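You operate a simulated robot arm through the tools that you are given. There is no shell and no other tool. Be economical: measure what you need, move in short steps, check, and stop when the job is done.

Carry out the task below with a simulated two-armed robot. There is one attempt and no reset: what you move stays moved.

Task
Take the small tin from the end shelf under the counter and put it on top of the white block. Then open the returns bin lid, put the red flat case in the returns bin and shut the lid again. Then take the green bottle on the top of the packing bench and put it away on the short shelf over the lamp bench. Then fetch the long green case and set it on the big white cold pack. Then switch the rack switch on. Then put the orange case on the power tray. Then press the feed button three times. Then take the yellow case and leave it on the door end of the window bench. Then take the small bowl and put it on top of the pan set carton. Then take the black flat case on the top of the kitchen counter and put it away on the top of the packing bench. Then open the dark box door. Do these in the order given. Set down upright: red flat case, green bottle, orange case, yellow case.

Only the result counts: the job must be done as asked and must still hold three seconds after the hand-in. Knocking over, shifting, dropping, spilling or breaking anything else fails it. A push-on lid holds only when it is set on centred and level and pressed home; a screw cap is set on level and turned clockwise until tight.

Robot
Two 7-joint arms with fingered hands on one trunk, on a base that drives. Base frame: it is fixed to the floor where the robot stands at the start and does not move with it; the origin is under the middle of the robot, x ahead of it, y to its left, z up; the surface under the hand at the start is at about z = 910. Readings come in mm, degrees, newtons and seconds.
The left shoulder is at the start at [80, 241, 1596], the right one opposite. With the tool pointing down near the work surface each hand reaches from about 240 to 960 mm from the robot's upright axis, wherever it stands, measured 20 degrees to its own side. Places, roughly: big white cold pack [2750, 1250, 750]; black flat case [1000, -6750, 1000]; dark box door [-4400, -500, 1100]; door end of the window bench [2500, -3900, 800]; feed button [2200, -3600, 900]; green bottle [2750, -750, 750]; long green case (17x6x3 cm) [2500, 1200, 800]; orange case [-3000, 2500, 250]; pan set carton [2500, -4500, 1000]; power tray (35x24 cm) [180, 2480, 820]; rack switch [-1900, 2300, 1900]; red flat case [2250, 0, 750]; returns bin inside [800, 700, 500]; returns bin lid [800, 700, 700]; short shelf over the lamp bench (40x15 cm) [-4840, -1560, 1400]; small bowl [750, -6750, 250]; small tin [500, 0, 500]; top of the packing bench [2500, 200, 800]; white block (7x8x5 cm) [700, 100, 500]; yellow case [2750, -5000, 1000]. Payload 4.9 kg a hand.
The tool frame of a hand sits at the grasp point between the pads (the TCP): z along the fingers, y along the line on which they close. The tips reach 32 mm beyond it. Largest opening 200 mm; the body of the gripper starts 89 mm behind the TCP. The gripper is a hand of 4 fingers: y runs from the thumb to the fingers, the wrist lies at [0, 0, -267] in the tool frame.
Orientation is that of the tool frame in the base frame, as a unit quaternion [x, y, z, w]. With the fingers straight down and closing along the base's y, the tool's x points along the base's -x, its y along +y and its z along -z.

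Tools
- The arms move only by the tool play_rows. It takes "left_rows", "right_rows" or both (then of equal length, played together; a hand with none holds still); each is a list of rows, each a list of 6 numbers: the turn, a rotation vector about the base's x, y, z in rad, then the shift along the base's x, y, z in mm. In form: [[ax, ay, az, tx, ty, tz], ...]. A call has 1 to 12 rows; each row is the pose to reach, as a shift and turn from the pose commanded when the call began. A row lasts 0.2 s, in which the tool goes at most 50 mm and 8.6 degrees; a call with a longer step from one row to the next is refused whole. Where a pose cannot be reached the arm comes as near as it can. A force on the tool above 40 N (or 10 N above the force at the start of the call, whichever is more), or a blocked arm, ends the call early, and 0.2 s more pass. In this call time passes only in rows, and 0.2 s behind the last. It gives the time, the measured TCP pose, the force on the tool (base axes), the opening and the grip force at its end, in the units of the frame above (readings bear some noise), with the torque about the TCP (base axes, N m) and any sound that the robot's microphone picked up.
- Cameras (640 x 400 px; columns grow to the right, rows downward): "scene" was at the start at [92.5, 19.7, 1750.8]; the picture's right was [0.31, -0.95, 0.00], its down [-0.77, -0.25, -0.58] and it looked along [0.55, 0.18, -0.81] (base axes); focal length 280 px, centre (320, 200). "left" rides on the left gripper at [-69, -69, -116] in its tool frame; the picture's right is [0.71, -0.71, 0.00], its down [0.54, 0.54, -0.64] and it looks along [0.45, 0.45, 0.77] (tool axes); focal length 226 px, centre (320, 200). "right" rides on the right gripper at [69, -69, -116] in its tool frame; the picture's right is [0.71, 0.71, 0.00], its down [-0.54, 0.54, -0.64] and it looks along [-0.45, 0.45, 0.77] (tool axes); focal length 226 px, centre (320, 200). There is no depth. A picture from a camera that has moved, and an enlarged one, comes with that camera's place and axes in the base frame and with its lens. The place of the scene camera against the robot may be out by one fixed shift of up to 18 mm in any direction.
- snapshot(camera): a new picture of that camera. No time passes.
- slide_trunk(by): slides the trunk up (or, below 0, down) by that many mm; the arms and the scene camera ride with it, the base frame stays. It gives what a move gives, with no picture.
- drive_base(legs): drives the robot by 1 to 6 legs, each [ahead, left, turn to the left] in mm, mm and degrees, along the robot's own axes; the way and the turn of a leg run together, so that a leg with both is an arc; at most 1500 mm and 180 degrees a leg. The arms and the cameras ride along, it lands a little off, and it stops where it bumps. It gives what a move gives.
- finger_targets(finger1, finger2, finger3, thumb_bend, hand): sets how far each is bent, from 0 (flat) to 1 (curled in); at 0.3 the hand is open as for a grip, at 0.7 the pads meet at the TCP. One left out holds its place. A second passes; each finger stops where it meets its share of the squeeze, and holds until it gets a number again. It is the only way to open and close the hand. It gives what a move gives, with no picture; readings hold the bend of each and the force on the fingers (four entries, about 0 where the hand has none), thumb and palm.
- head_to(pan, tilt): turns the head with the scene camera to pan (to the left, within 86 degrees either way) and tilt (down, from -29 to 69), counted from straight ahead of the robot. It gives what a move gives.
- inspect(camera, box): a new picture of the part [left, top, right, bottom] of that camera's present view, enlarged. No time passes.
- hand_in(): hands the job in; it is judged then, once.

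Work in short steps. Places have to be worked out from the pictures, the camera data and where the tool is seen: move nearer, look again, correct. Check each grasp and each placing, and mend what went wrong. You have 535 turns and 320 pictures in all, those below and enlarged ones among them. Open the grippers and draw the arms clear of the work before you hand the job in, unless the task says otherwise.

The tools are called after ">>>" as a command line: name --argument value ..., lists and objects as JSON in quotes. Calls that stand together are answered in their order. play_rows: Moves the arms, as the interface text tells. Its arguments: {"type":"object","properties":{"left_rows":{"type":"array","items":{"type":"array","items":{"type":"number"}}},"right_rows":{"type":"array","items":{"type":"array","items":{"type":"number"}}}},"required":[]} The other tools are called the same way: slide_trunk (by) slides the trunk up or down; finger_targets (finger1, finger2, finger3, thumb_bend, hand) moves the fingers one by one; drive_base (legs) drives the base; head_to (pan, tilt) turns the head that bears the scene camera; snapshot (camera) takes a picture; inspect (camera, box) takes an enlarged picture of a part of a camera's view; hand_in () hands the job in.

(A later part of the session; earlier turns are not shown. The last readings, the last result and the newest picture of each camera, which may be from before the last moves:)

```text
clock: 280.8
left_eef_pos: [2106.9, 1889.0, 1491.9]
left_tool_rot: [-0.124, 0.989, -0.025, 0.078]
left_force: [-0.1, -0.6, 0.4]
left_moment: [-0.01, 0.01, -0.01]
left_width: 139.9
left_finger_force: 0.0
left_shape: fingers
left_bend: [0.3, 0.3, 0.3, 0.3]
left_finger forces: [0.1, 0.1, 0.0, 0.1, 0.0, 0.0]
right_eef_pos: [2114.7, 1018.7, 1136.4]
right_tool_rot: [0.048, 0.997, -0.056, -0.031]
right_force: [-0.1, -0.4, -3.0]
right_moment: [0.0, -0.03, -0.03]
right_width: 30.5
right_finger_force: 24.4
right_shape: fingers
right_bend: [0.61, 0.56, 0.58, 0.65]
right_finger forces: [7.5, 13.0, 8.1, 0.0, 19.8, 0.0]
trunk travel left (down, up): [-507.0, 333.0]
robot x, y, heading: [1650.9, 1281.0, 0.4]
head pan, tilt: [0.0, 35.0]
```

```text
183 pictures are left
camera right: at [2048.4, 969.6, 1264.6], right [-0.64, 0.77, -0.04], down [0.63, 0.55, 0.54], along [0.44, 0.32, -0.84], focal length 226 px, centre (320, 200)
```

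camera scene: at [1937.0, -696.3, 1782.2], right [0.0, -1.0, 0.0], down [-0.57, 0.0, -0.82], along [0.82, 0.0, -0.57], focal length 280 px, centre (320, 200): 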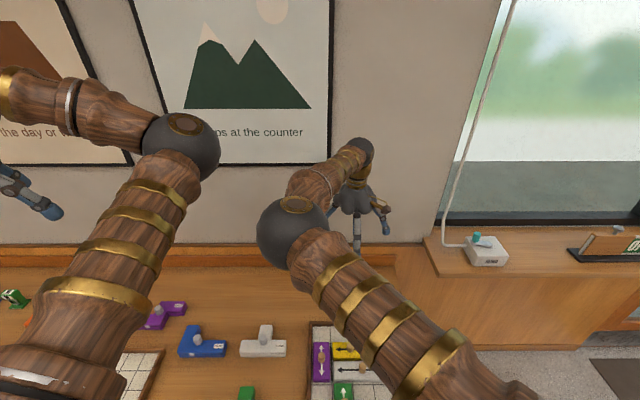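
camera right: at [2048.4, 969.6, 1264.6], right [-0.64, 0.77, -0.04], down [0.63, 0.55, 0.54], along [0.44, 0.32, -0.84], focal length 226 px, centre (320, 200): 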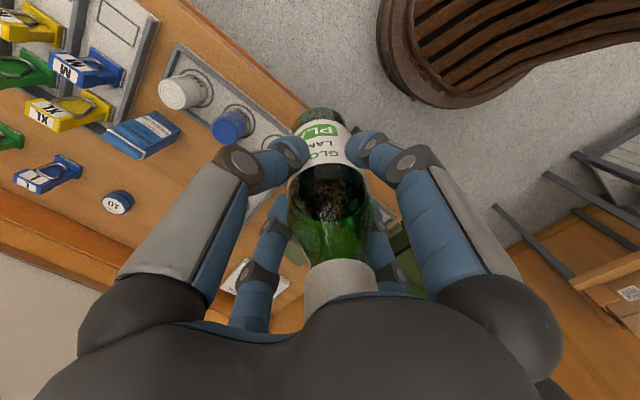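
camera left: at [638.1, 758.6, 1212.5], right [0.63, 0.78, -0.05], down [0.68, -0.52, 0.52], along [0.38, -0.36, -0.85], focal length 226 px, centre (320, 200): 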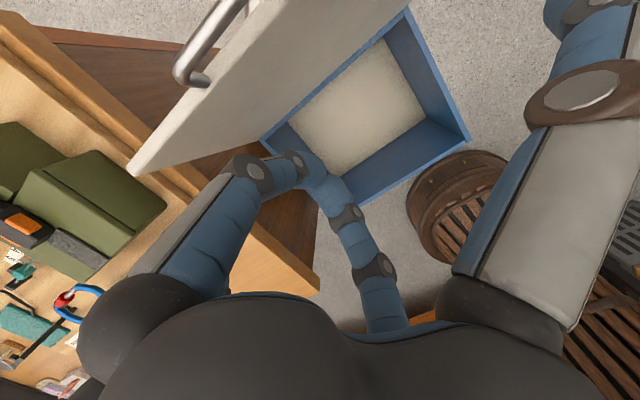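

Elbows brushed, but the bottle is still held. I turn about and drive along y≈1280 past the bin, then look toward the far side.

>>> drive_base --legs '[[0, 0, 179.5], [1400, 0, 0]]'

>>> head_to --pan 25 --tilt 12

>>> snapshot --camera "scene"

```text
clock: 295.2
left_eef_pos: [-203.4, 618.2, 1491.5]
left_tool_rot: [0.987, 0.136, -0.079, -0.025]
left_force: [-0.5, 0.0, -0.4]
left_moment: [0.02, 0.01, -0.01]
left_width: 140.1
left_finger_force: 0.1
left_shape: fingers
left_bend: [0.3, 0.3, 0.3, 0.3]
left_finger forces: [0.0, 0.0, 0.1, 0.0, 0.0, 0.0]
right_eef_pos: [-233.9, 1488.2, 1137.5]
right_tool_rot: [0.997, -0.035, 0.031, -0.057]
right_force: [-0.3, -0.4, -2.3]
right_moment: [0.0, 0.03, 0.0]
right_width: 29.7
right_finger_force: 23.3
right_shape: fingers
right_bend: [0.61, 0.56, 0.58, 0.65]
right_finger forces: [7.0, 12.5, 7.7, 0.0, 19.5, 0.1]
trunk travel left (down, up): [-507.0, 333.0]
robot x, y, heading: [236.3, 1237.5, -177.8]
head pan, tilt: [0.0, 35.0]
```

```text
clock: 296.1
left_eef_pos: [-203.7, 617.4, 1492.0]
left_tool_rot: [0.987, 0.136, -0.079, -0.024]
left_force: [-0.5, -0.4, 0.1]
left_moment: [0.01, 0.02, 0.0]
left_width: 140.0
left_finger_force: 0.0
left_shape: fingers
left_bend: [0.3, 0.3, 0.3, 0.3]
left_finger forces: [0.0, 0.0, 0.0, 0.0, 0.0, 0.0]
right_eef_pos: [-233.9, 1490.3, 1137.8]
right_tool_rot: [0.997, -0.036, 0.03, -0.058]
right_force: [-0.1, -0.4, -2.6]
right_moment: [-0.02, -0.05, -0.01]
right_width: 29.8
right_finger_force: 23.7
right_shape: fingers
right_bend: [0.61, 0.56, 0.58, 0.65]
right_finger forces: [7.0, 12.6, 7.7, 0.0, 19.5, 0.0]
trunk travel left (down, up): [-507.0, 333.0]
robot x, y, heading: [236.4, 1239.7, -178.1]
head pan, tilt: [25.0, 12.0]
```

```text
182 pictures are left
camera scene: at [113.0, 1190.7, 1819.0], right [-0.45, 0.89, 0.0], down [0.19, 0.09, -0.98], along [-0.87, -0.44, -0.21], focal length 280 px, centre (320, 200)
```

scene: 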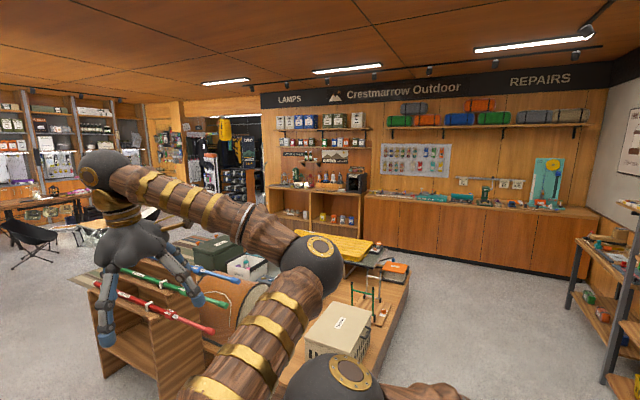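

I can see the LAMPS section on the far wall; the central island's edge is at y≈840, so the lane y≈1400 is free. I drive down it to x≈−3300.

>>> drive_base --legs '[[0, -170, -1.9], [1500, 0, 0], [1400, 0, 0], [650, 0, 0]]'

>>> head_to --pan 60 --tilt 15

>>> snapshot --camera "scene"

```text
clock: 314.4
left_eef_pos: [-3767.7, 786.5, 1492.1]
left_tool_rot: [0.989, 0.121, -0.079, -0.026]
left_force: [1.4, -0.2, 0.0]
left_moment: [0.03, 0.02, 0.01]
left_width: 140.0
left_finger_force: 0.1
left_shape: fingers
left_bend: [0.3, 0.3, 0.3, 0.3]
left_finger forces: [0.0, 0.0, 0.1, 0.1, 0.0, 0.0]
right_eef_pos: [-3771.5, 1658.1, 1137.9]
right_tool_rot: [0.997, -0.052, 0.031, -0.057]
right_force: [-0.9, -0.2, -2.7]
right_moment: [0.01, 0.0, -0.03]
right_width: 29.7
right_finger_force: 22.8
right_shape: fingers
right_bend: [0.61, 0.56, 0.58, 0.65]
right_finger forces: [7.2, 12.8, 7.6, 0.0, 19.4, 0.0]
trunk travel left (down, up): [-507.0, 333.0]
robot x, y, heading: [-3314.7, 1392.0, -179.7]
head pan, tilt: [25.0, 12.0]
```

```text
clock: 315.4
left_eef_pos: [-3769.9, 786.7, 1491.0]
left_tool_rot: [0.989, 0.122, -0.078, -0.026]
left_force: [0.6, 1.0, 0.3]
left_moment: [-0.01, 0.02, -0.04]
left_width: 139.9
left_finger_force: 0.1
left_shape: fingers
left_bend: [0.3, 0.3, 0.3, 0.3]
left_finger forces: [0.0, 0.1, 0.0, 0.1, 0.0, 0.1]
right_eef_pos: [-3774.2, 1658.7, 1137.1]
right_tool_rot: [0.997, -0.051, 0.032, -0.057]
right_force: [-0.2, 0.9, -2.8]
right_moment: [0.02, 0.01, 0.03]
right_width: 29.4
right_finger_force: 23.5
right_shape: fingers
right_bend: [0.61, 0.56, 0.58, 0.65]
right_finger forces: [7.1, 12.7, 7.6, 0.0, 19.4, 0.1]
trunk travel left (down, up): [-507.0, 333.0]
robot x, y, heading: [-3312.6, 1390.0, -179.8]
head pan, tilt: [60.0, 15.0]
```

```text
181 pictures are left
camera scene: at [-3397.1, 1308.3, 1814.2], right [-0.87, 0.5, 0.0], down [0.13, 0.22, -0.97], along [-0.48, -0.84, -0.26], focal length 280 px, centre (320, 200)
```

scene: 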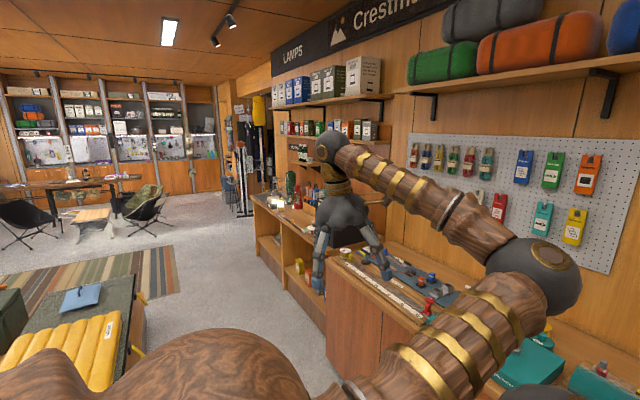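

The corridor between the wall benches and the island is centred near x≈−3700. I advance to x≈−3620 and strafe to y≈−1750, facing the short shelf.

>>> drive_base --legs '[[300, 0, 0], [0, 1500, 0], [0, 1450, 0]]'

>>> head_to --pan -5 --tilt 15

>>> snapshot --camera "scene"

```text
clock: 331.3
left_eef_pos: [-4023.2, -2186.8, 1492.0]
left_tool_rot: [0.988, 0.129, -0.078, -0.025]
left_force: [0.0, -0.7, -0.7]
left_moment: [-0.05, 0.0, -0.02]
left_width: 140.2
left_finger_force: 0.1
left_shape: fingers
left_bend: [0.3, 0.3, 0.3, 0.3]
left_finger forces: [0.0, 0.1, 0.0, 0.0, 0.0, 0.1]
right_eef_pos: [-4038.6, -1314.8, 1136.2]
right_tool_rot: [0.997, -0.044, 0.031, -0.056]
right_force: [-0.2, 0.0, -2.5]
right_moment: [-0.02, 0.0, -0.01]
right_width: 29.4
right_finger_force: 23.6
right_shape: fingers
right_bend: [0.61, 0.56, 0.58, 0.65]
right_finger forces: [7.1, 12.9, 7.4, 0.1, 19.5, 0.0]
trunk travel left (down, up): [-507.0, 333.0]
robot x, y, heading: [-3576.0, -1575.4, -178.9]
head pan, tilt: [60.0, 15.0]
```

```text
clock: 332.7
left_eef_pos: [-4022.3, -2187.3, 1492.6]
left_tool_rot: [0.988, 0.128, -0.079, -0.026]
left_force: [1.0, 0.5, -0.1]
left_moment: [-0.02, 0.03, -0.02]
left_width: 140.1
left_finger_force: 0.0
left_shape: fingers
left_bend: [0.3, 0.3, 0.3, 0.3]
left_finger forces: [0.1, 0.1, 0.1, 0.0, 0.0, 0.0]
right_eef_pos: [-4039.4, -1316.8, 1137.1]
right_tool_rot: [0.997, -0.044, 0.031, -0.057]
right_force: [0.2, -0.6, -1.8]
right_moment: [0.04, -0.01, -0.04]
right_width: 29.5
right_finger_force: 23.7
right_shape: fingers
right_bend: [0.61, 0.56, 0.58, 0.65]
right_finger forces: [7.1, 13.0, 7.4, 0.0, 19.5, 0.1]
trunk travel left (down, up): [-507.0, 333.0]
robot x, y, heading: [-3573.4, -1579.4, -179.0]
head pan, tilt: [-5.0, 15.0]
```

```text
180 pictures are left
camera scene: at [-3704.4, -1573.2, 1814.2], right [0.07, 1.0, 0.0], down [0.26, -0.02, -0.97], along [-0.96, 0.06, -0.26], focal length 280 px, centre (320, 200)
```

scene: 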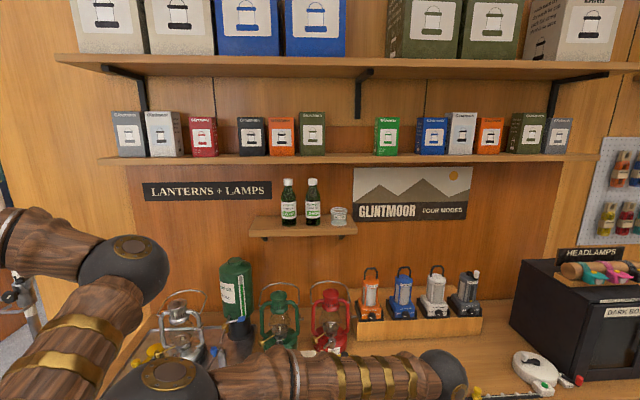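

The short shelf holds two bottles and a jar; its left end (y≈−1725) is free, but a longer shelf above (z≈1690) blocks a top-down hand. I need to regrasp the bottle horizontally, so I look for free bench surface below.

>>> head_to --pan 15 --tilt 42

>>> snapshot --camera "scene"

>>> snapshot --camera "right"

```text
clock: 333.6
left_eef_pos: [-4021.7, -2188.6, 1491.3]
left_tool_rot: [0.988, 0.129, -0.078, -0.025]
left_force: [-0.6, -0.3, -0.1]
left_moment: [0.01, -0.02, -0.01]
left_width: 140.1
left_finger_force: 0.1
left_shape: fingers
left_bend: [0.3, 0.3, 0.3, 0.3]
left_finger forces: [0.0, 0.1, 0.1, 0.0, 0.0, 0.0]
right_eef_pos: [-4038.8, -1317.0, 1137.9]
right_tool_rot: [0.997, -0.043, 0.032, -0.057]
right_force: [0.1, -0.5, -2.4]
right_moment: [0.01, 0.03, 0.01]
right_width: 29.5
right_finger_force: 23.5
right_shape: fingers
right_bend: [0.61, 0.56, 0.58, 0.65]
right_finger forces: [7.1, 12.9, 7.5, 0.1, 19.5, 0.0]
trunk travel left (down, up): [-507.0, 333.0]
robot x, y, heading: [-3572.9, -1575.5, -179.2]
head pan, tilt: [15.0, 42.0]
```

```text
179 pictures are left
camera scene: at [-3691.6, -1602.6, 1771.8], right [-0.28, 0.96, 0.0], down [0.64, 0.19, -0.74], along [-0.71, -0.21, -0.67], focal length 280 px, centre (320, 200)
```

scene: 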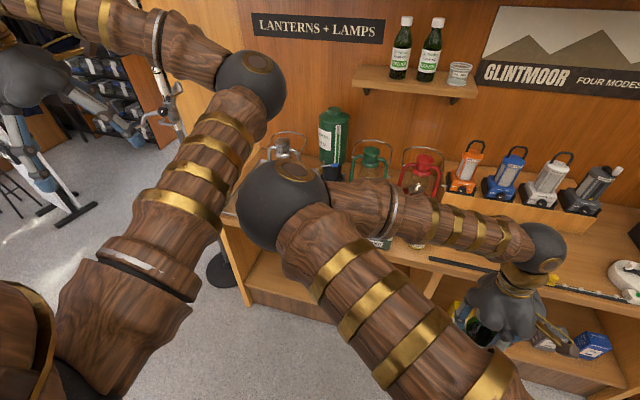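

```text
178 pictures are left
camera right: at [-3971.2, -1266.6, 1264.8], right [0.64, -0.76, -0.04], down [-0.63, -0.56, 0.54], along [-0.44, -0.32, -0.84], focal length 226 px, centre (320, 200)
```

right: 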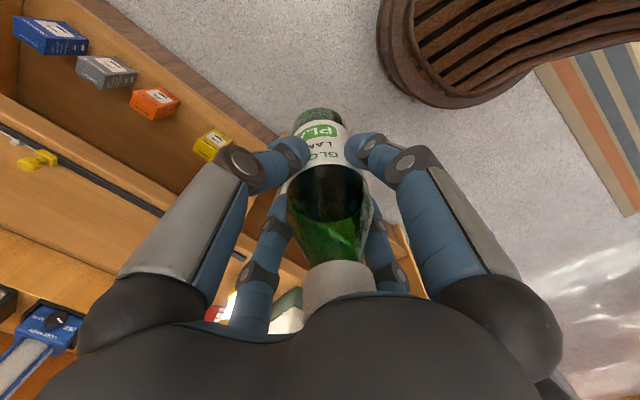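

I'll stand the bottle on the free front strip of the lamp bench at about (−4480, −1200) and regrasp it from the front. I drive 150 mm closer and move the levelled right hand over that spot.

>>> drive_base --legs '[[150, 0, 0]]'

>>> play_rows --right_rows '[[-0.03, 0.02, 0.02, -42, 17, 5], [-0.06, 0.03, 0.04, -84, 34, 10], [-0.09, 0.05, 0.07, -126, 51, 15], [-0.114, 0.064, 0.086, -168, 68, 15], [-0.114, 0.064, 0.086, -212, 85, 15], [-0.114, 0.064, 0.086, -255, 102, 15], [-0.114, 0.064, 0.086, -290, 117, 15]]'

>>> snapshot --camera "right"

>>> snapshot --camera "scene"

```text
clock: 335.0
left_eef_pos: [-4166.9, -2192.3, 1492.6]
left_tool_rot: [0.988, 0.129, -0.079, -0.025]
left_force: [0.6, 0.7, -0.2]
left_moment: [0.01, 0.03, -0.03]
left_width: 139.9
left_finger_force: 0.0
left_shape: fingers
left_bend: [0.3, 0.3, 0.3, 0.3]
left_finger forces: [0.0, 0.0, 0.0, 0.1, 0.0, 0.0]
right_eef_pos: [-4184.5, -1319.7, 1138.9]
right_tool_rot: [0.997, -0.043, 0.03, -0.056]
right_force: [0.5, -0.3, -2.5]
right_moment: [-0.02, -0.01, 0.01]
right_width: 29.4
right_finger_force: 23.9
right_shape: fingers
right_bend: [0.61, 0.56, 0.58, 0.65]
right_finger forces: [7.0, 12.8, 7.4, 0.0, 19.5, 0.1]
trunk travel left (down, up): [-507.0, 333.0]
robot x, y, heading: [-3722.3, -1578.5, -178.8]
head pan, tilt: [15.0, 42.0]
```

```text
clock: 336.6
left_eef_pos: [-4171.8, -2189.7, 1491.3]
left_tool_rot: [0.988, 0.129, -0.078, -0.024]
left_force: [-0.4, 0.1, 0.1]
left_moment: [-0.04, -0.02, 0.0]
left_width: 140.1
left_finger_force: 0.1
left_shape: fingers
left_bend: [0.3, 0.3, 0.3, 0.3]
left_finger forces: [0.1, 0.0, 0.0, 0.1, 0.1, 0.1]
right_eef_pos: [-4479.1, -1199.0, 1150.3]
right_tool_rot: [1.0, -0.001, 0.001, 0.0]
right_force: [-1.2, 0.2, -3.1]
right_moment: [0.02, -0.01, -0.02]
right_width: 28.8
right_finger_force: 22.9
right_shape: fingers
right_bend: [0.61, 0.56, 0.59, 0.65]
right_finger forces: [7.1, 13.6, 6.6, 0.0, 19.0, 0.0]
trunk travel left (down, up): [-507.0, 333.0]
robot x, y, heading: [-3722.1, -1576.5, -178.5]
head pan, tilt: [15.0, 42.0]
```

```text
177 pictures are left
camera right: at [-4409.4, -1130.2, 1266.4], right [0.71, -0.71, 0.0], down [-0.54, -0.54, 0.64], along [-0.45, -0.46, -0.77], focal length 226 px, centre (320, 200)
```

right: 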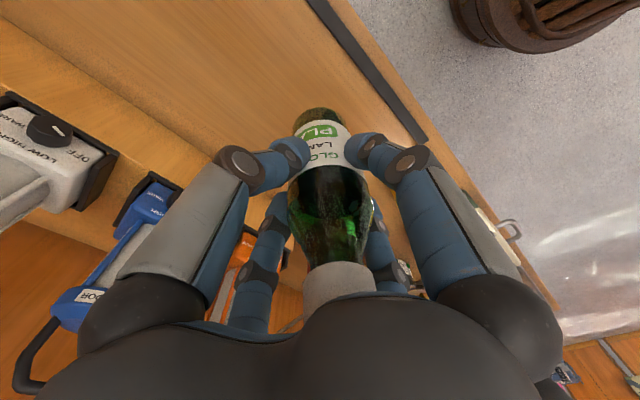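

```text
176 pictures are left
camera scene: at [-3842.2, -1603.8, 1771.6], right [-0.28, 0.96, 0.0], down [0.64, 0.19, -0.74], along [-0.71, -0.21, -0.67], focal length 280 px, centre (320, 200)
```

scene: 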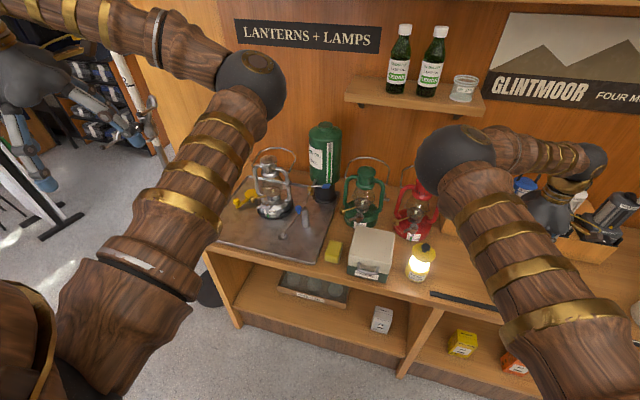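

Free bench lies under the bottle; bench top is about z 905. I lower to TCP 1032 and creep down to contact.

>>> play_rows --right_rows '[[0, 0, 0, 0, 0, -45], [0, 0, 0, 0, 0, -90], [0, 0, 0, 0, 0, -118]]'

>>> play_rows --right_rows '[[0, 0, 0, 0, 0, -3], [0, 0, 0, 0, 0, -6], [0, 0, 0, 0, 0, -9], [0, 0, 0, 0, 0, -12]]'

```text
clock: 337.4
left_eef_pos: [-4170.4, -2190.4, 1492.0]
left_tool_rot: [0.988, 0.128, -0.079, -0.025]
left_force: [0.1, -0.3, 0.3]
left_moment: [0.03, 0.0, 0.01]
left_width: 140.0
left_finger_force: 0.2
left_shape: fingers
left_bend: [0.3, 0.3, 0.3, 0.3]
left_finger forces: [0.1, 0.1, 0.0, 0.0, 0.1, 0.0]
right_eef_pos: [-4475.7, -1201.6, 1034.1]
right_tool_rot: [1.0, -0.001, 0.0, 0.0]
right_force: [0.2, 0.2, -3.0]
right_moment: [-0.02, -0.04, -0.01]
right_width: 29.0
right_finger_force: 23.2
right_shape: fingers
right_bend: [0.61, 0.56, 0.59, 0.65]
right_finger forces: [7.2, 13.4, 6.5, 0.1, 18.9, 0.0]
trunk travel left (down, up): [-507.0, 333.0]
robot x, y, heading: [-3723.1, -1578.0, -178.9]
head pan, tilt: [15.0, 42.0]
```

```text
clock: 338.4
left_eef_pos: [-4169.5, -2190.7, 1492.9]
left_tool_rot: [0.988, 0.129, -0.079, -0.026]
left_force: [0.6, 0.5, -0.3]
left_moment: [0.0, -0.01, 0.01]
left_width: 139.8
left_finger_force: 0.0
left_shape: fingers
left_bend: [0.3, 0.3, 0.3, 0.3]
left_finger forces: [0.0, 0.0, 0.0, 0.1, 0.0, 0.1]
right_eef_pos: [-4477.7, -1202.6, 1023.2]
right_tool_rot: [1.0, -0.002, -0.001, -0.001]
right_force: [0.5, 0.0, 1.3]
right_moment: [-0.09, -0.02, 0.03]
right_width: 28.9
right_finger_force: 23.6
right_shape: fingers
right_bend: [0.61, 0.56, 0.59, 0.65]
right_finger forces: [7.8, 13.4, 6.8, 0.1, 19.4, 0.1]
trunk travel left (down, up): [-507.0, 333.0]
robot x, y, heading: [-3719.4, -1576.6, -178.8]
head pan, tilt: [15.0, 42.0]
```

Contact just began (bench ≈ z 912). I press 2 mm more, release, and lift off.

>>> play_rows --right_rows '[[0, 0, 0, 0, 0, -2]]'

>>> finger_targets --hand "right" --finger1 0.4 --finger2 0.4 --finger3 0.4 --thumb_bend 0.4

>>> play_rows --right_rows '[[0, 0, 0, 0, 0, 40], [0, 0, 0, 0, 0, 85], [0, 0, 0, 0, 0, 130], [0, 0, 0, 20, 0, 170]]'

>>> snapshot --camera "right"

```text
clock: 338.8
left_eef_pos: [-4167.5, -2192.1, 1491.9]
left_tool_rot: [0.988, 0.13, -0.079, -0.025]
left_force: [-1.3, 0.2, -0.5]
left_moment: [-0.02, 0.01, -0.02]
left_width: 139.9
left_finger_force: 0.1
left_shape: fingers
left_bend: [0.3, 0.3, 0.3, 0.3]
left_finger forces: [0.0, 0.1, 0.1, 0.0, 0.0, 0.0]
right_eef_pos: [-4475.6, -1201.8, 1022.8]
right_tool_rot: [1.0, -0.001, -0.002, -0.001]
right_force: [-0.1, 1.7, 11.1]
right_moment: [-0.1, 0.06, 0.02]
right_width: 28.9
right_finger_force: 25.7
right_shape: fingers
right_bend: [0.61, 0.56, 0.59, 0.65]
right_finger forces: [8.3, 13.4, 7.6, 0.0, 21.4, 0.1]
trunk travel left (down, up): [-507.0, 333.0]
robot x, y, heading: [-3721.5, -1577.9, -178.8]
head pan, tilt: [15.0, 42.0]
```

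```text
clock: 339.8
left_eef_pos: [-4169.9, -2191.1, 1491.7]
left_tool_rot: [0.988, 0.13, -0.079, -0.025]
left_force: [-0.1, 0.1, 0.4]
left_moment: [-0.01, -0.02, -0.01]
left_width: 140.1
left_finger_force: 0.1
left_shape: fingers
left_bend: [0.3, 0.3, 0.3, 0.3]
left_finger forces: [0.1, 0.1, 0.0, 0.0, 0.1, 0.0]
right_eef_pos: [-4475.9, -1202.2, 1018.6]
right_tool_rot: [1.0, 0.0, 0.0, 0.0]
right_force: [0.0, 0.6, 0.1]
right_moment: [0.01, 0.0, -0.04]
right_width: 105.1
right_finger_force: 0.0
right_shape: fingers
right_bend: [0.4, 0.4, 0.4, 0.4]
right_finger forces: [0.2, 0.0, 0.0, 0.1, 0.0, 0.0]
trunk travel left (down, up): [-507.0, 333.0]
robot x, y, heading: [-3721.1, -1578.1, -178.7]
head pan, tilt: [15.0, 42.0]
```

```text
clock: 340.8
left_eef_pos: [-4167.3, -2191.9, 1492.0]
left_tool_rot: [0.988, 0.129, -0.079, -0.026]
left_force: [0.6, -0.4, 0.2]
left_moment: [0.02, 0.03, 0.0]
left_width: 140.0
left_finger_force: 0.3
left_shape: fingers
left_bend: [0.3, 0.3, 0.3, 0.3]
left_finger forces: [0.1, 0.0, 0.0, 0.1, 0.0, 0.0]
right_eef_pos: [-4454.1, -1203.5, 1192.2]
right_tool_rot: [1.0, 0.0, -0.001, 0.0]
right_force: [0.5, 0.4, 0.3]
right_moment: [0.03, 0.06, -0.04]
right_width: 105.2
right_finger_force: 0.1
right_shape: fingers
right_bend: [0.4, 0.4, 0.4, 0.4]
right_finger forces: [0.1, 0.1, 0.1, 0.0, 0.1, 0.0]
trunk travel left (down, up): [-507.0, 333.0]
robot x, y, heading: [-3724.0, -1582.1, -178.9]
head pan, tilt: [15.0, 42.0]
```

```text
175 pictures are left
camera right: at [-4384.1, -1134.8, 1308.3], right [0.71, -0.71, 0.0], down [-0.54, -0.54, 0.64], along [-0.46, -0.45, -0.77], focal length 226 px, centre (320, 200)
```

right: 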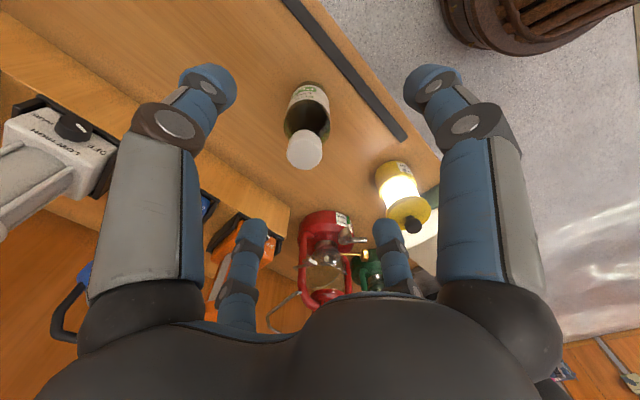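

The bottle stands on the bench at (−4476, −1202). I back the robot 200 mm and turn the right hand level (pointing at the wall), with finger1 curled and finger3 flat.

>>> drive_base --legs '[[-200, 0, 0]]'

>>> finger_targets --hand "right" --finger1 1.0 --finger2 0.4 --finger3 0.0 --thumb_bend 0.4

>>> play_rows --right_rows '[[0, 0.13, 0, 0, 0, -16], [0, 0.26, 0, 0, 0, -32], [0, 0.39, 0, 0, 0, -48], [0, 0.52, 0, 0, 0, -64], [0, 0.65, 0, 0, 0, -80], [0, 0.78, 0, 0, 0, -96], [0, 0.91, 0, 0, 0, -112], [0, 1.04, 0, 0, 0, -128], [0, 1.17, 0, 0, 0, -144], [0, 1.3, 0, 0, 0, -160], [0, 1.43, 0, 0, 0, -176], [0, 1.56, 0, 0, 0, -188]]'

>>> snapshot --camera "right"

```text
clock: 342.4
left_eef_pos: [-3972.5, -2188.0, 1489.3]
left_tool_rot: [0.988, 0.129, -0.077, -0.024]
left_force: [-0.2, 0.0, 0.3]
left_moment: [-0.01, -0.07, 0.0]
left_width: 140.0
left_finger_force: 0.0
left_shape: fingers
left_bend: [0.3, 0.3, 0.3, 0.3]
left_finger forces: [0.0, 0.0, 0.1, 0.0, 0.0, 0.0]
right_eef_pos: [-4259.0, -1199.8, 1187.3]
right_tool_rot: [1.0, 0.0, 0.002, 0.0]
right_force: [0.3, 0.5, -0.1]
right_moment: [-0.02, -0.06, 0.04]
right_width: 105.3
right_finger_force: 0.1
right_shape: fingers
right_bend: [0.4, 0.4, 0.4, 0.4]
right_finger forces: [0.0, 0.0, 0.0, 0.0, 0.0, 0.0]
trunk travel left (down, up): [-507.0, 333.0]
robot x, y, heading: [-3524.1, -1575.3, -178.6]
head pan, tilt: [15.0, 42.0]
```

```text
clock: 343.4
left_eef_pos: [-3965.9, -2187.7, 1491.9]
left_tool_rot: [0.988, 0.13, -0.079, -0.025]
left_force: [0.5, 0.9, -0.5]
left_moment: [-0.03, 0.04, -0.02]
left_width: 140.2
left_finger_force: 0.1
left_shape: fingers
left_bend: [0.3, 0.3, 0.3, 0.3]
left_finger forces: [0.1, 0.0, 0.0, 0.0, 0.0, 0.0]
right_eef_pos: [-4253.8, -1200.2, 1190.8]
right_tool_rot: [1.0, 0.0, 0.0, 0.0]
right_force: [-0.7, -0.6, -0.4]
right_moment: [0.0, 0.0, -0.01]
right_width: 100.1
right_finger_force: 0.1
right_shape: fingers
right_bend: [1.0, 0.4, 0.01, 0.4]
right_finger forces: [0.1, 0.0, 0.1, 0.0, 0.1, 0.0]
trunk travel left (down, up): [-507.0, 333.0]
robot x, y, heading: [-3519.9, -1578.2, -179.0]
head pan, tilt: [15.0, 42.0]
```

```text
clock: 346.0
left_eef_pos: [-3968.4, -2182.9, 1493.7]
left_tool_rot: [0.988, 0.129, -0.079, -0.024]
left_force: [-0.1, 0.2, 0.0]
left_moment: [-0.05, -0.01, 0.0]
left_width: 140.0
left_finger_force: 0.0
left_shape: fingers
left_bend: [0.3, 0.3, 0.3, 0.3]
left_finger forces: [0.1, 0.1, 0.0, 0.0, 0.1, 0.0]
right_eef_pos: [-4241.8, -1069.5, 1086.8]
right_tool_rot: [0.744, 0.041, -0.666, 0.045]
right_force: [-0.5, 0.4, 0.3]
right_moment: [0.0, 0.03, 0.02]
right_width: 100.5
right_finger_force: 0.2
right_shape: fingers
right_bend: [1.0, 0.4, 0.01, 0.4]
right_finger forces: [0.0, 0.0, 0.1, 0.0, 0.0, 0.1]
right hand out of reach, approached as far as the arm can: row 8, 9, 10, 11, 12
trunk travel left (down, up): [-507.0, 333.0]
robot x, y, heading: [-3520.6, -1577.9, -178.9]
head pan, tilt: [15.0, 42.0]
```

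```text
174 pictures are left
camera right: at [-4127.2, -985.8, 1030.4], right [0.16, -0.7, -0.69], down [0.64, -0.46, 0.62], along [-0.75, -0.55, 0.37], focal length 226 px, centre (320, 200)
```

right: 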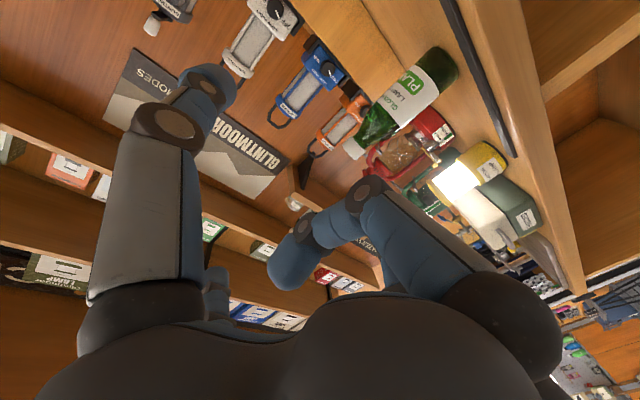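

The level pose was awkward at this height. I lower the trunk 200 mm and bring the hand in line with the bottle at z≈1004, correcting yaw.

>>> slide_trunk --by -200

>>> play_rows --right_rows '[[0, 0.02, -0.03, -10, -30, 25], [0, 0.04, -0.06, -20, -60, 50], [0, 0.07, -0.09, -30, -90, 75], [0, 0.1, -0.12, -45, -118, 100], [0, 0.1, -0.12, -60, -133, 117]]'

>>> snapshot --camera "right"

>>> snapshot --camera "scene"

```text
clock: 348.2
left_eef_pos: [-3968.3, -2186.9, 1292.6]
left_tool_rot: [0.988, 0.13, -0.078, -0.026]
left_force: [-1.3, 0.4, -0.8]
left_moment: [-0.02, 0.0, 0.01]
left_width: 140.3
left_finger_force: 0.0
left_shape: fingers
left_bend: [0.3, 0.3, 0.3, 0.3]
left_finger forces: [0.0, 0.0, 0.1, 0.1, 0.0, 0.0]
right_eef_pos: [-4241.3, -1072.3, 888.6]
right_tool_rot: [0.745, 0.042, -0.665, 0.044]
right_force: [0.3, 0.0, -0.5]
right_moment: [0.05, -0.02, -0.01]
right_width: 100.3
right_finger_force: 0.1
right_shape: fingers
right_bend: [1.0, 0.4, 0.01, 0.4]
right_finger forces: [0.0, 0.0, 0.1, 0.0, 0.1, 0.0]
trunk travel left (down, up): [-307.0, 533.0]
robot x, y, heading: [-3517.9, -1572.3, -179.0]
head pan, tilt: [15.0, 42.0]
```

```text
clock: 349.4
left_eef_pos: [-3967.4, -2187.5, 1290.7]
left_tool_rot: [0.988, 0.129, -0.079, -0.026]
left_force: [0.3, -0.6, 0.2]
left_moment: [0.01, 0.01, 0.0]
left_width: 140.2
left_finger_force: 0.1
left_shape: fingers
left_bend: [0.3, 0.3, 0.3, 0.3]
left_finger forces: [0.1, 0.0, 0.0, 0.0, 0.0, 0.0]
right_eef_pos: [-4286.7, -1137.7, 1059.0]
right_tool_rot: [0.727, 0.026, -0.686, 0.028]
right_force: [0.5, 0.5, -0.2]
right_moment: [0.0, 0.0, 0.0]
right_width: 100.3
right_finger_force: 0.0
right_shape: fingers
right_bend: [1.0, 0.4, 0.01, 0.4]
right_finger forces: [0.0, 0.0, 0.1, 0.1, 0.0, 0.0]
right hand out of reach, approached as far as the arm can: row 1, 2, 3, 4, 5
trunk travel left (down, up): [-307.0, 533.0]
robot x, y, heading: [-3521.5, -1570.0, -178.9]
head pan, tilt: [15.0, 42.0]
```

```text
173 pictures are left
camera right: at [-4171.6, -1059.8, 997.8], right [0.1, -0.71, -0.7], down [0.65, -0.49, 0.58], along [-0.75, -0.51, 0.41], focal length 226 px, centre (320, 200)
```

right: 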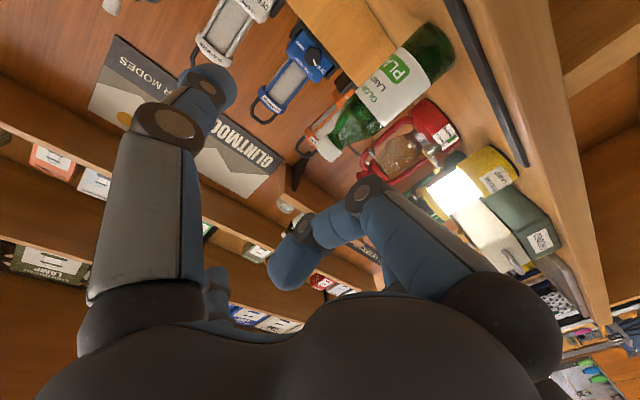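

```text
172 pictures are left
camera scene: at [-3637.7, -1602.6, 1571.7], right [-0.28, 0.96, 0.0], down [0.64, 0.19, -0.74], along [-0.71, -0.21, -0.67], focal length 280 px, centre (320, 200)
```

scene: 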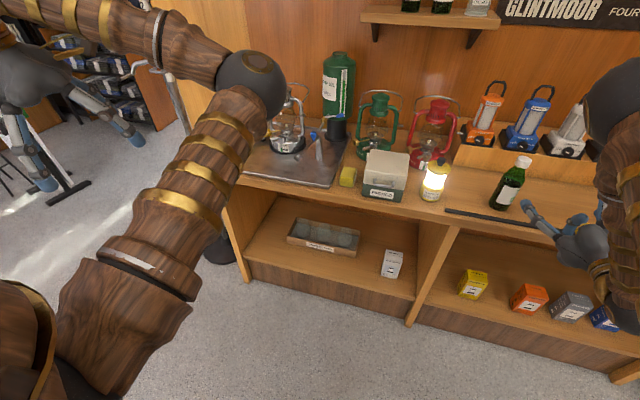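

The joints bind here; I move the robot right 130 mm and back 120 mm so the arm can be straighter, then approach in line with the bottle.

>>> drive_base --legs '[[-120, -130, -1]]'

>>> play_rows --right_rows '[[0, 0, -0.02, -35, -30, -10], [0, 0, -0.04, -70, -60, -20], [0, 0.02, -0.06, -105, -90, -30], [0, 0.04, -0.07, -140, -120, -40], [0, 0.05, -0.07, -160, -150, -50], [0, 0.05, -0.07, -170, -185, -55]]'

>>> snapshot --camera "right"

```text
clock: 350.9
left_eef_pos: [-3863.5, -2050.7, 1293.1]
left_tool_rot: [0.989, 0.121, -0.08, -0.026]
left_force: [1.0, 0.3, 1.1]
left_moment: [-0.02, 0.1, 0.0]
left_width: 140.4
left_finger_force: 0.0
left_shape: fingers
left_bend: [0.3, 0.3, 0.3, 0.3]
left_finger forces: [0.1, 0.0, 0.0, 0.0, 0.0, 0.1]
right_eef_pos: [-4164.7, -995.1, 1060.5]
right_tool_rot: [0.727, 0.018, -0.686, 0.023]
right_force: [-0.3, 1.0, 0.3]
right_moment: [0.02, -0.02, 0.02]
right_width: 100.3
right_finger_force: 0.0
right_shape: fingers
right_bend: [1.0, 0.4, 0.01, 0.4]
right_finger forces: [0.1, 0.0, 0.0, 0.0, 0.0, 0.1]
trunk travel left (down, up): [-307.0, 533.0]
robot x, y, heading: [-3409.9, -1445.9, -179.9]
head pan, tilt: [15.0, 42.0]
stopped in leg 1: the robot was blocked; the commanded pose is now the measured one
```

```text
clock: 352.3
left_eef_pos: [-3867.1, -2053.3, 1291.1]
left_tool_rot: [0.989, 0.12, -0.078, -0.027]
left_force: [-0.4, 0.4, 0.0]
left_moment: [0.04, 0.01, -0.01]
left_width: 139.9
left_finger_force: 0.1
left_shape: fingers
left_bend: [0.3, 0.3, 0.3, 0.3]
left_finger forces: [0.0, 0.0, 0.0, 0.1, 0.0, 0.0]
right_eef_pos: [-4347.8, -1082.3, 1082.1]
right_tool_rot: [0.747, 0.045, -0.661, 0.05]
right_force: [-0.5, 0.3, -1.4]
right_moment: [-0.01, -0.02, -0.01]
right_width: 100.2
right_finger_force: 0.0
right_shape: fingers
right_bend: [1.0, 0.4, 0.01, 0.4]
right_finger forces: [0.1, 0.0, 0.1, 0.0, 0.0, 0.0]
right hand out of reach, approached as far as the arm can: row 1, 2, 3, 4, 5, 6
trunk travel left (down, up): [-307.0, 533.0]
robot x, y, heading: [-3409.5, -1447.4, -179.7]
head pan, tilt: [15.0, 42.0]
```

```text
171 pictures are left
camera right: at [-4234.3, -998.6, 1027.9], right [0.18, -0.7, -0.69], down [0.64, -0.45, 0.62], along [-0.75, -0.56, 0.37], focal length 226 px, centre (320, 200)
```

right: 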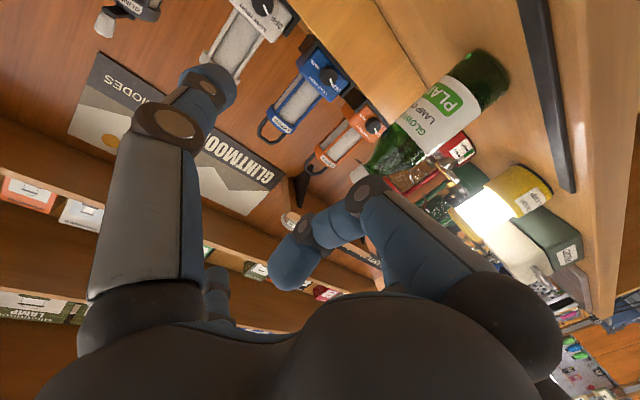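

The forearm is too steep. I pull the hand back a little, lower the trunk 290 mm so the shoulder is near hand height, and then raise the hand relative to the body.

>>> play_rows --right_rows '[[0, 0, 0, 30, 10, 0], [0, 0, 0, 60, 20, 0], [0, 0, 0, 80, 20, 0]]'

>>> slide_trunk --by -290

>>> play_rows --right_rows '[[0, 0.02, -0.02, 0, -25, 40], [0, 0.04, -0.04, 0, -50, 80], [0, 0.07, -0.06, 0, -75, 120], [0, 0.1, -0.08, 0, -100, 160], [0, 0.13, -0.1, 0, -125, 200], [0, 0.16, -0.12, 0, -140, 215]]'

>>> snapshot --camera "right"

```text
clock: 353.1
left_eef_pos: [-3868.2, -2052.3, 1291.7]
left_tool_rot: [0.989, 0.12, -0.078, -0.027]
left_force: [0.9, 0.0, 0.2]
left_moment: [-0.01, 0.0, -0.03]
left_width: 140.1
left_finger_force: 0.0
left_shape: fingers
left_bend: [0.3, 0.3, 0.3, 0.3]
left_finger forces: [0.0, 0.0, 0.1, 0.0, 0.0, 0.0]
right_eef_pos: [-4266.3, -1061.5, 1082.5]
right_tool_rot: [0.746, 0.046, -0.662, 0.051]
right_force: [0.0, 0.4, 0.1]
right_moment: [0.05, 0.02, -0.03]
right_width: 100.1
right_finger_force: 0.0
right_shape: fingers
right_bend: [1.0, 0.4, 0.01, 0.4]
right_finger forces: [0.0, 0.0, 0.1, 0.0, 0.0, 0.0]
trunk travel left (down, up): [-307.0, 533.0]
robot x, y, heading: [-3409.0, -1444.8, -180.0]
head pan, tilt: [15.0, 42.0]
```

```text
clock: 356.0
left_eef_pos: [-3868.0, -2052.4, 1001.9]
left_tool_rot: [0.989, 0.121, -0.078, -0.026]
left_force: [0.5, 0.1, 0.5]
left_moment: [0.0, 0.01, -0.01]
left_width: 140.0
left_finger_force: 0.1
left_shape: fingers
left_bend: [0.3, 0.3, 0.3, 0.3]
left_finger forces: [0.1, 0.0, 0.1, 0.0, 0.0, 0.0]
right_eef_pos: [-4266.3, -1061.8, 793.5]
right_tool_rot: [0.747, 0.046, -0.661, 0.051]
right_force: [-0.4, 0.6, 0.3]
right_moment: [-0.02, 0.02, -0.01]
right_width: 100.4
right_finger_force: 0.0
right_shape: fingers
right_bend: [1.0, 0.4, 0.01, 0.4]
right_finger forces: [0.1, 0.0, 0.1, 0.1, 0.0, 0.0]
trunk travel left (down, up): [-17.0, 823.0]
robot x, y, heading: [-3408.0, -1447.1, -179.8]
head pan, tilt: [15.0, 42.0]
```

```text
clock: 357.4
left_eef_pos: [-3868.0, -2052.4, 1000.7]
left_tool_rot: [0.989, 0.12, -0.078, -0.027]
left_force: [-0.3, -0.3, 0.1]
left_moment: [-0.01, 0.0, 0.01]
left_width: 140.2
left_finger_force: 0.1
left_shape: fingers
left_bend: [0.3, 0.3, 0.3, 0.3]
left_finger forces: [0.0, 0.0, 0.0, 0.1, 0.0, 0.1]
right_eef_pos: [-4275.9, -1083.2, 902.8]
right_tool_rot: [0.727, 0.037, -0.685, 0.04]
right_force: [0.1, -0.5, 0.5]
right_moment: [0.03, 0.0, 0.03]
right_width: 100.5
right_finger_force: 0.0
right_shape: fingers
right_bend: [1.0, 0.4, 0.01, 0.4]
right_finger forces: [0.0, 0.0, 0.0, 0.1, 0.1, 0.0]
right hand out of reach, approached as far as the arm can: row 2, 3, 4, 5, 6
trunk travel left (down, up): [-17.0, 823.0]
robot x, y, heading: [-3410.3, -1449.8, -179.8]
head pan, tilt: [15.0, 42.0]
```

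```text
170 pictures are left
camera right: at [-4162.9, -1000.8, 840.8], right [0.12, -0.7, -0.7], down [0.66, -0.47, 0.58], along [-0.74, -0.53, 0.41], focal length 226 px, centre (320, 200)
```

right: 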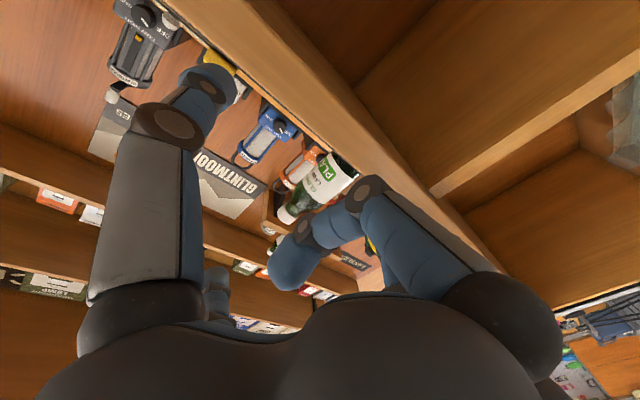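

The right arm is in a poor configuration. I return it to tool-down close to the body first, then raise the trunk and repeat the level turn the way that worked at the bin.

>>> play_rows --right_rows '[[0, -0.1, 0, 40, 5, 0], [0, -0.22, 0, 80, 10, 0], [0, -0.34, 0, 120, 15, 0], [0, -0.46, 0, 160, 20, -10], [0, -0.58, 0, 200, 25, -20], [0, -0.7, 0, 240, 30, -30], [0, -0.82, 0, 280, 35, -40], [0, -0.94, 0, 320, 40, -50], [0, -1.06, 0, 350, 45, -60], [0, -1.18, 0, 380, 50, -70], [0, -1.3, 0, 405, 55, -80], [0, -1.43, 0, 425, 60, -90]]'

>>> slide_trunk --by 294

```text
clock: 360.0
left_eef_pos: [-3868.2, -2052.9, 1000.7]
left_tool_rot: [0.989, 0.121, -0.077, -0.027]
left_force: [0.0, 0.2, -0.3]
left_moment: [-0.01, -0.01, 0.01]
left_width: 140.0
left_finger_force: 0.0
left_shape: fingers
left_bend: [0.3, 0.3, 0.3, 0.3]
left_finger forces: [0.0, 0.1, 0.1, 0.0, 0.1, 0.0]
right_eef_pos: [-3849.9, -1022.5, 811.8]
right_tool_rot: [0.998, 0.001, -0.039, 0.055]
right_force: [0.4, -0.3, -0.8]
right_moment: [-0.01, -0.01, 0.02]
right_width: 100.5
right_finger_force: 0.1
right_shape: fingers
right_bend: [1.0, 0.4, 0.01, 0.4]
right_finger forces: [0.0, 0.1, 0.1, 0.0, 0.1, 0.0]
trunk travel left (down, up): [-17.0, 823.0]
robot x, y, heading: [-3407.8, -1445.5, -179.8]
head pan, tilt: [15.0, 42.0]
```

```text
clock: 363.0
left_eef_pos: [-3868.4, -2052.2, 1295.5]
left_tool_rot: [0.989, 0.121, -0.079, -0.026]
left_force: [0.1, -0.7, -1.0]
left_moment: [0.0, -0.03, -0.02]
left_width: 140.0
left_finger_force: 0.0
left_shape: fingers
left_bend: [0.3, 0.3, 0.3, 0.3]
left_finger forces: [0.1, 0.0, 0.0, 0.0, 0.0, 0.0]
right_eef_pos: [-3851.5, -1022.0, 1105.7]
right_tool_rot: [0.998, 0.001, -0.04, 0.055]
right_force: [-0.2, -0.1, 0.2]
right_moment: [-0.01, 0.02, 0.01]
right_width: 100.4
right_finger_force: 0.1
right_shape: fingers
right_bend: [1.0, 0.4, 0.01, 0.4]
right_finger forces: [0.0, 0.0, 0.0, 0.0, 0.0, 0.1]
trunk travel left (down, up): [-311.0, 529.0]
robot x, y, heading: [-3410.4, -1447.1, -180.1]
head pan, tilt: [15.0, 42.0]
```

Now I lower the hand to z≈915 and then tilt it level while moving inward and slightly forward.

>>> play_rows --right_rows '[[0.03, 0, 0, 0, 0, -45], [0.06, 0, 0, 0, 0, -90], [0.09, 0, 0, 0, 0, -135], [0.11, 0, 0, 0, 0, -180]]'

>>> play_rows --right_rows '[[0, 0.1, 0, -8, -22, 8], [0, 0.22, 0, -16, -44, 16], [0, 0.34, 0, -24, -66, 24], [0, 0.46, 0, -32, -88, 32], [0, 0.58, 0, -40, -110, 40], [0, 0.7, 0, -48, -132, 48], [0, 0.82, 0, -56, -150, 56], [0, 0.94, 0, -64, -165, 64], [0, 1.06, 0, -72, -180, 70], [0, 1.18, 0, -82, -195, 75], [0, 1.3, 0, -92, -205, 75], [0, 1.43, 0, -105, -215, 75]]'

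>>> snapshot --camera "right"

```text
clock: 364.0
left_eef_pos: [-3869.6, -2052.1, 1294.3]
left_tool_rot: [0.989, 0.12, -0.078, -0.027]
left_force: [0.5, 0.2, -0.5]
left_moment: [0.0, -0.03, -0.03]
left_width: 139.7
left_finger_force: 0.1
left_shape: fingers
left_bend: [0.3, 0.3, 0.3, 0.3]
left_finger forces: [0.0, 0.0, 0.0, 0.1, 0.0, 0.1]
right_eef_pos: [-3850.6, -1022.1, 927.1]
right_tool_rot: [0.999, 0.003, -0.039, -0.001]
right_force: [0.0, 0.9, -0.3]
right_moment: [0.03, -0.01, -0.02]
right_width: 100.4
right_finger_force: 0.0
right_shape: fingers
right_bend: [1.0, 0.4, 0.01, 0.4]
right_finger forces: [0.0, 0.1, 0.1, 0.0, 0.0, 0.0]
trunk travel left (down, up): [-311.0, 529.0]
robot x, y, heading: [-3410.1, -1448.5, -179.7]
head pan, tilt: [15.0, 42.0]
```

```text
clock: 366.6
left_eef_pos: [-3866.5, -2053.8, 1295.3]
left_tool_rot: [0.989, 0.121, -0.078, -0.027]
left_force: [-0.4, 0.6, -1.7]
left_moment: [-0.02, -0.01, 0.01]
left_width: 140.2
left_finger_force: 0.1
left_shape: fingers
left_bend: [0.3, 0.3, 0.3, 0.3]
left_finger forces: [0.0, 0.1, 0.1, 0.0, 0.0, 0.0]
right_eef_pos: [-4000.5, -1095.2, 1095.7]
right_tool_rot: [0.744, 0.029, -0.667, 0.025]
right_force: [-0.6, 0.6, 0.3]
right_moment: [-0.03, 0.03, -0.02]
right_width: 100.5
right_finger_force: 0.1
right_shape: fingers
right_bend: [1.0, 0.4, 0.0, 0.4]
right_finger forces: [0.0, 0.0, 0.1, 0.1, 0.0, 0.0]
right hand out of reach, approached as far as the arm can: row 3, 4, 5, 6, 7, 8, 9, 10, 11, 12
trunk travel left (down, up): [-311.0, 529.0]
robot x, y, heading: [-3408.0, -1449.7, -179.9]
head pan, tilt: [15.0, 42.0]
```

```text
169 pictures are left
camera right: at [-3882.2, -1015.8, 1040.6], right [0.13, -0.7, -0.7], down [0.62, -0.5, 0.61], along [-0.78, -0.51, 0.37], focal length 226 px, centre (320, 200)
```

right: 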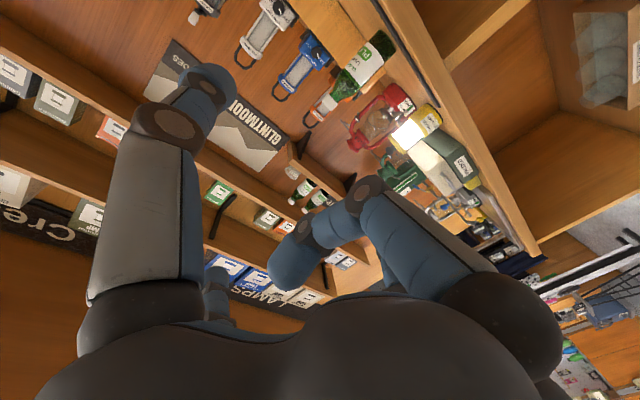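

Hand is level now (pointing −x, 6° down). As with the tin, I keep the arm fixed and use base and trunk: strafe 105 mm left, lower 92 mm, and drive forward 330 mm.

>>> slide_trunk --by -92

>>> drive_base --legs '[[0, 105, 0], [320, 0, 0]]'

>>> snapshot --camera "right"

>>> snapshot --camera "scene"

```text
clock: 367.9
left_eef_pos: [-3867.0, -2052.4, 1203.0]
left_tool_rot: [0.989, 0.12, -0.078, -0.026]
left_force: [0.2, -0.3, -0.6]
left_moment: [-0.01, 0.01, -0.02]
left_width: 139.8
left_finger_force: 0.3
left_shape: fingers
left_bend: [0.3, 0.3, 0.3, 0.3]
left_finger forces: [0.0, 0.1, 0.0, 0.0, 0.0, 0.0]
right_eef_pos: [-4000.2, -1093.0, 1001.8]
right_tool_rot: [0.746, 0.027, -0.666, 0.024]
right_force: [0.3, -0.6, -0.5]
right_moment: [0.0, 0.02, 0.0]
right_width: 100.5
right_finger_force: 0.0
right_shape: fingers
right_bend: [1.0, 0.4, 0.0, 0.4]
right_finger forces: [0.0, 0.1, 0.0, 0.1, 0.0, 0.0]
trunk travel left (down, up): [-219.0, 621.0]
robot x, y, heading: [-3410.6, -1449.3, -179.8]
head pan, tilt: [15.0, 42.0]
```

```text
clock: 370.8
left_eef_pos: [-4182.1, -2160.3, 1203.5]
left_tool_rot: [0.989, 0.121, -0.078, -0.026]
left_force: [0.2, 0.5, 0.5]
left_moment: [0.03, 0.03, 0.02]
left_width: 139.8
left_finger_force: 0.0
left_shape: fingers
left_bend: [0.3, 0.3, 0.3, 0.3]
left_finger forces: [0.0, 0.1, 0.0, 0.0, 0.0, 0.0]
right_eef_pos: [-4317.7, -1199.5, 1001.6]
right_tool_rot: [0.745, 0.029, -0.666, 0.026]
right_force: [-0.4, 0.5, 0.4]
right_moment: [0.0, 0.02, 0.04]
right_width: 100.4
right_finger_force: 0.0
right_shape: fingers
right_bend: [1.0, 0.4, 0.0, 0.4]
right_finger forces: [0.0, 0.1, 0.0, 0.1, 0.0, 0.0]
trunk travel left (down, up): [-219.0, 621.0]
robot x, y, heading: [-3723.3, -1553.5, -180.1]
head pan, tilt: [15.0, 42.0]
```

```text
168 pictures are left
camera right: at [-4198.4, -1120.8, 947.5], right [0.13, -0.7, -0.7], down [0.62, -0.5, 0.61], along [-0.78, -0.51, 0.36], focal length 226 px, centre (320, 200)
```

right: 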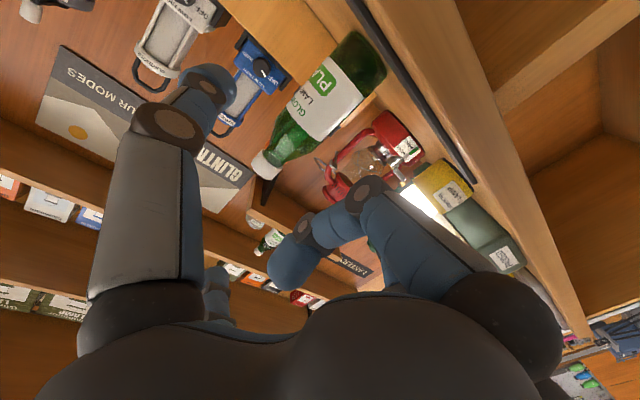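

```text
167 pictures are left
camera scene: at [-3843.1, -1579.1, 1483.8], right [-0.26, 0.97, 0.0], down [0.65, 0.17, -0.74], along [-0.72, -0.19, -0.67], focal length 280 px, centre (320, 200)
```

scene: 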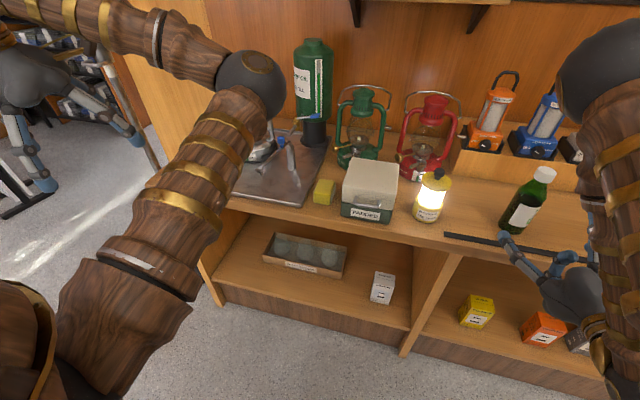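

Bottle is aligned (y −1201). I drive 136 mm forward to enclose it and check.

>>> drive_base --legs '[[136, 0, 0]]'

>>> snapshot --camera "right"

```text
clock: 372.1
left_eef_pos: [-4316.8, -2159.6, 1203.3]
left_tool_rot: [0.989, 0.122, -0.079, -0.026]
left_force: [1.0, 0.4, 0.3]
left_moment: [0.02, -0.02, 0.05]
left_width: 140.0
left_finger_force: 0.0
left_shape: fingers
left_bend: [0.3, 0.3, 0.3, 0.3]
left_finger forces: [0.0, 0.0, 0.1, 0.0, 0.0, 0.1]
right_eef_pos: [-4451.0, -1199.9, 1002.6]
right_tool_rot: [0.746, 0.029, -0.665, 0.026]
right_force: [0.1, -0.4, -0.1]
right_moment: [0.01, -0.01, 0.0]
right_width: 100.3
right_finger_force: 0.1
right_shape: fingers
right_bend: [1.0, 0.4, 0.0, 0.4]
right_finger forces: [0.1, 0.1, 0.0, 0.0, 0.0, 0.0]
trunk travel left (down, up): [-219.0, 621.0]
robot x, y, heading: [-3857.9, -1553.3, -179.9]
head pan, tilt: [15.0, 42.0]
```

```text
166 pictures are left
camera right: at [-4332.8, -1121.6, 947.8], right [0.13, -0.7, -0.7], down [0.62, -0.5, 0.61], along [-0.78, -0.51, 0.37], focal length 226 px, centre (320, 200)
```

right: 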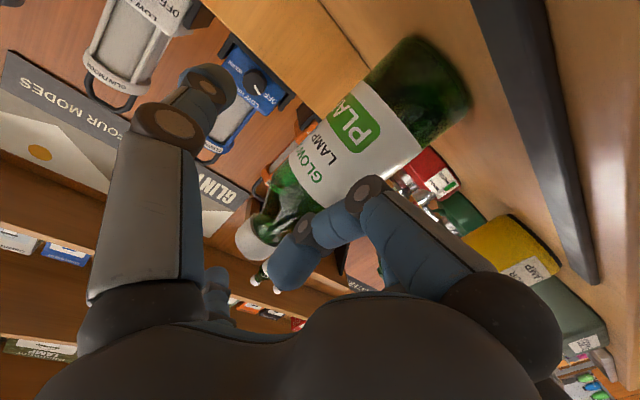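

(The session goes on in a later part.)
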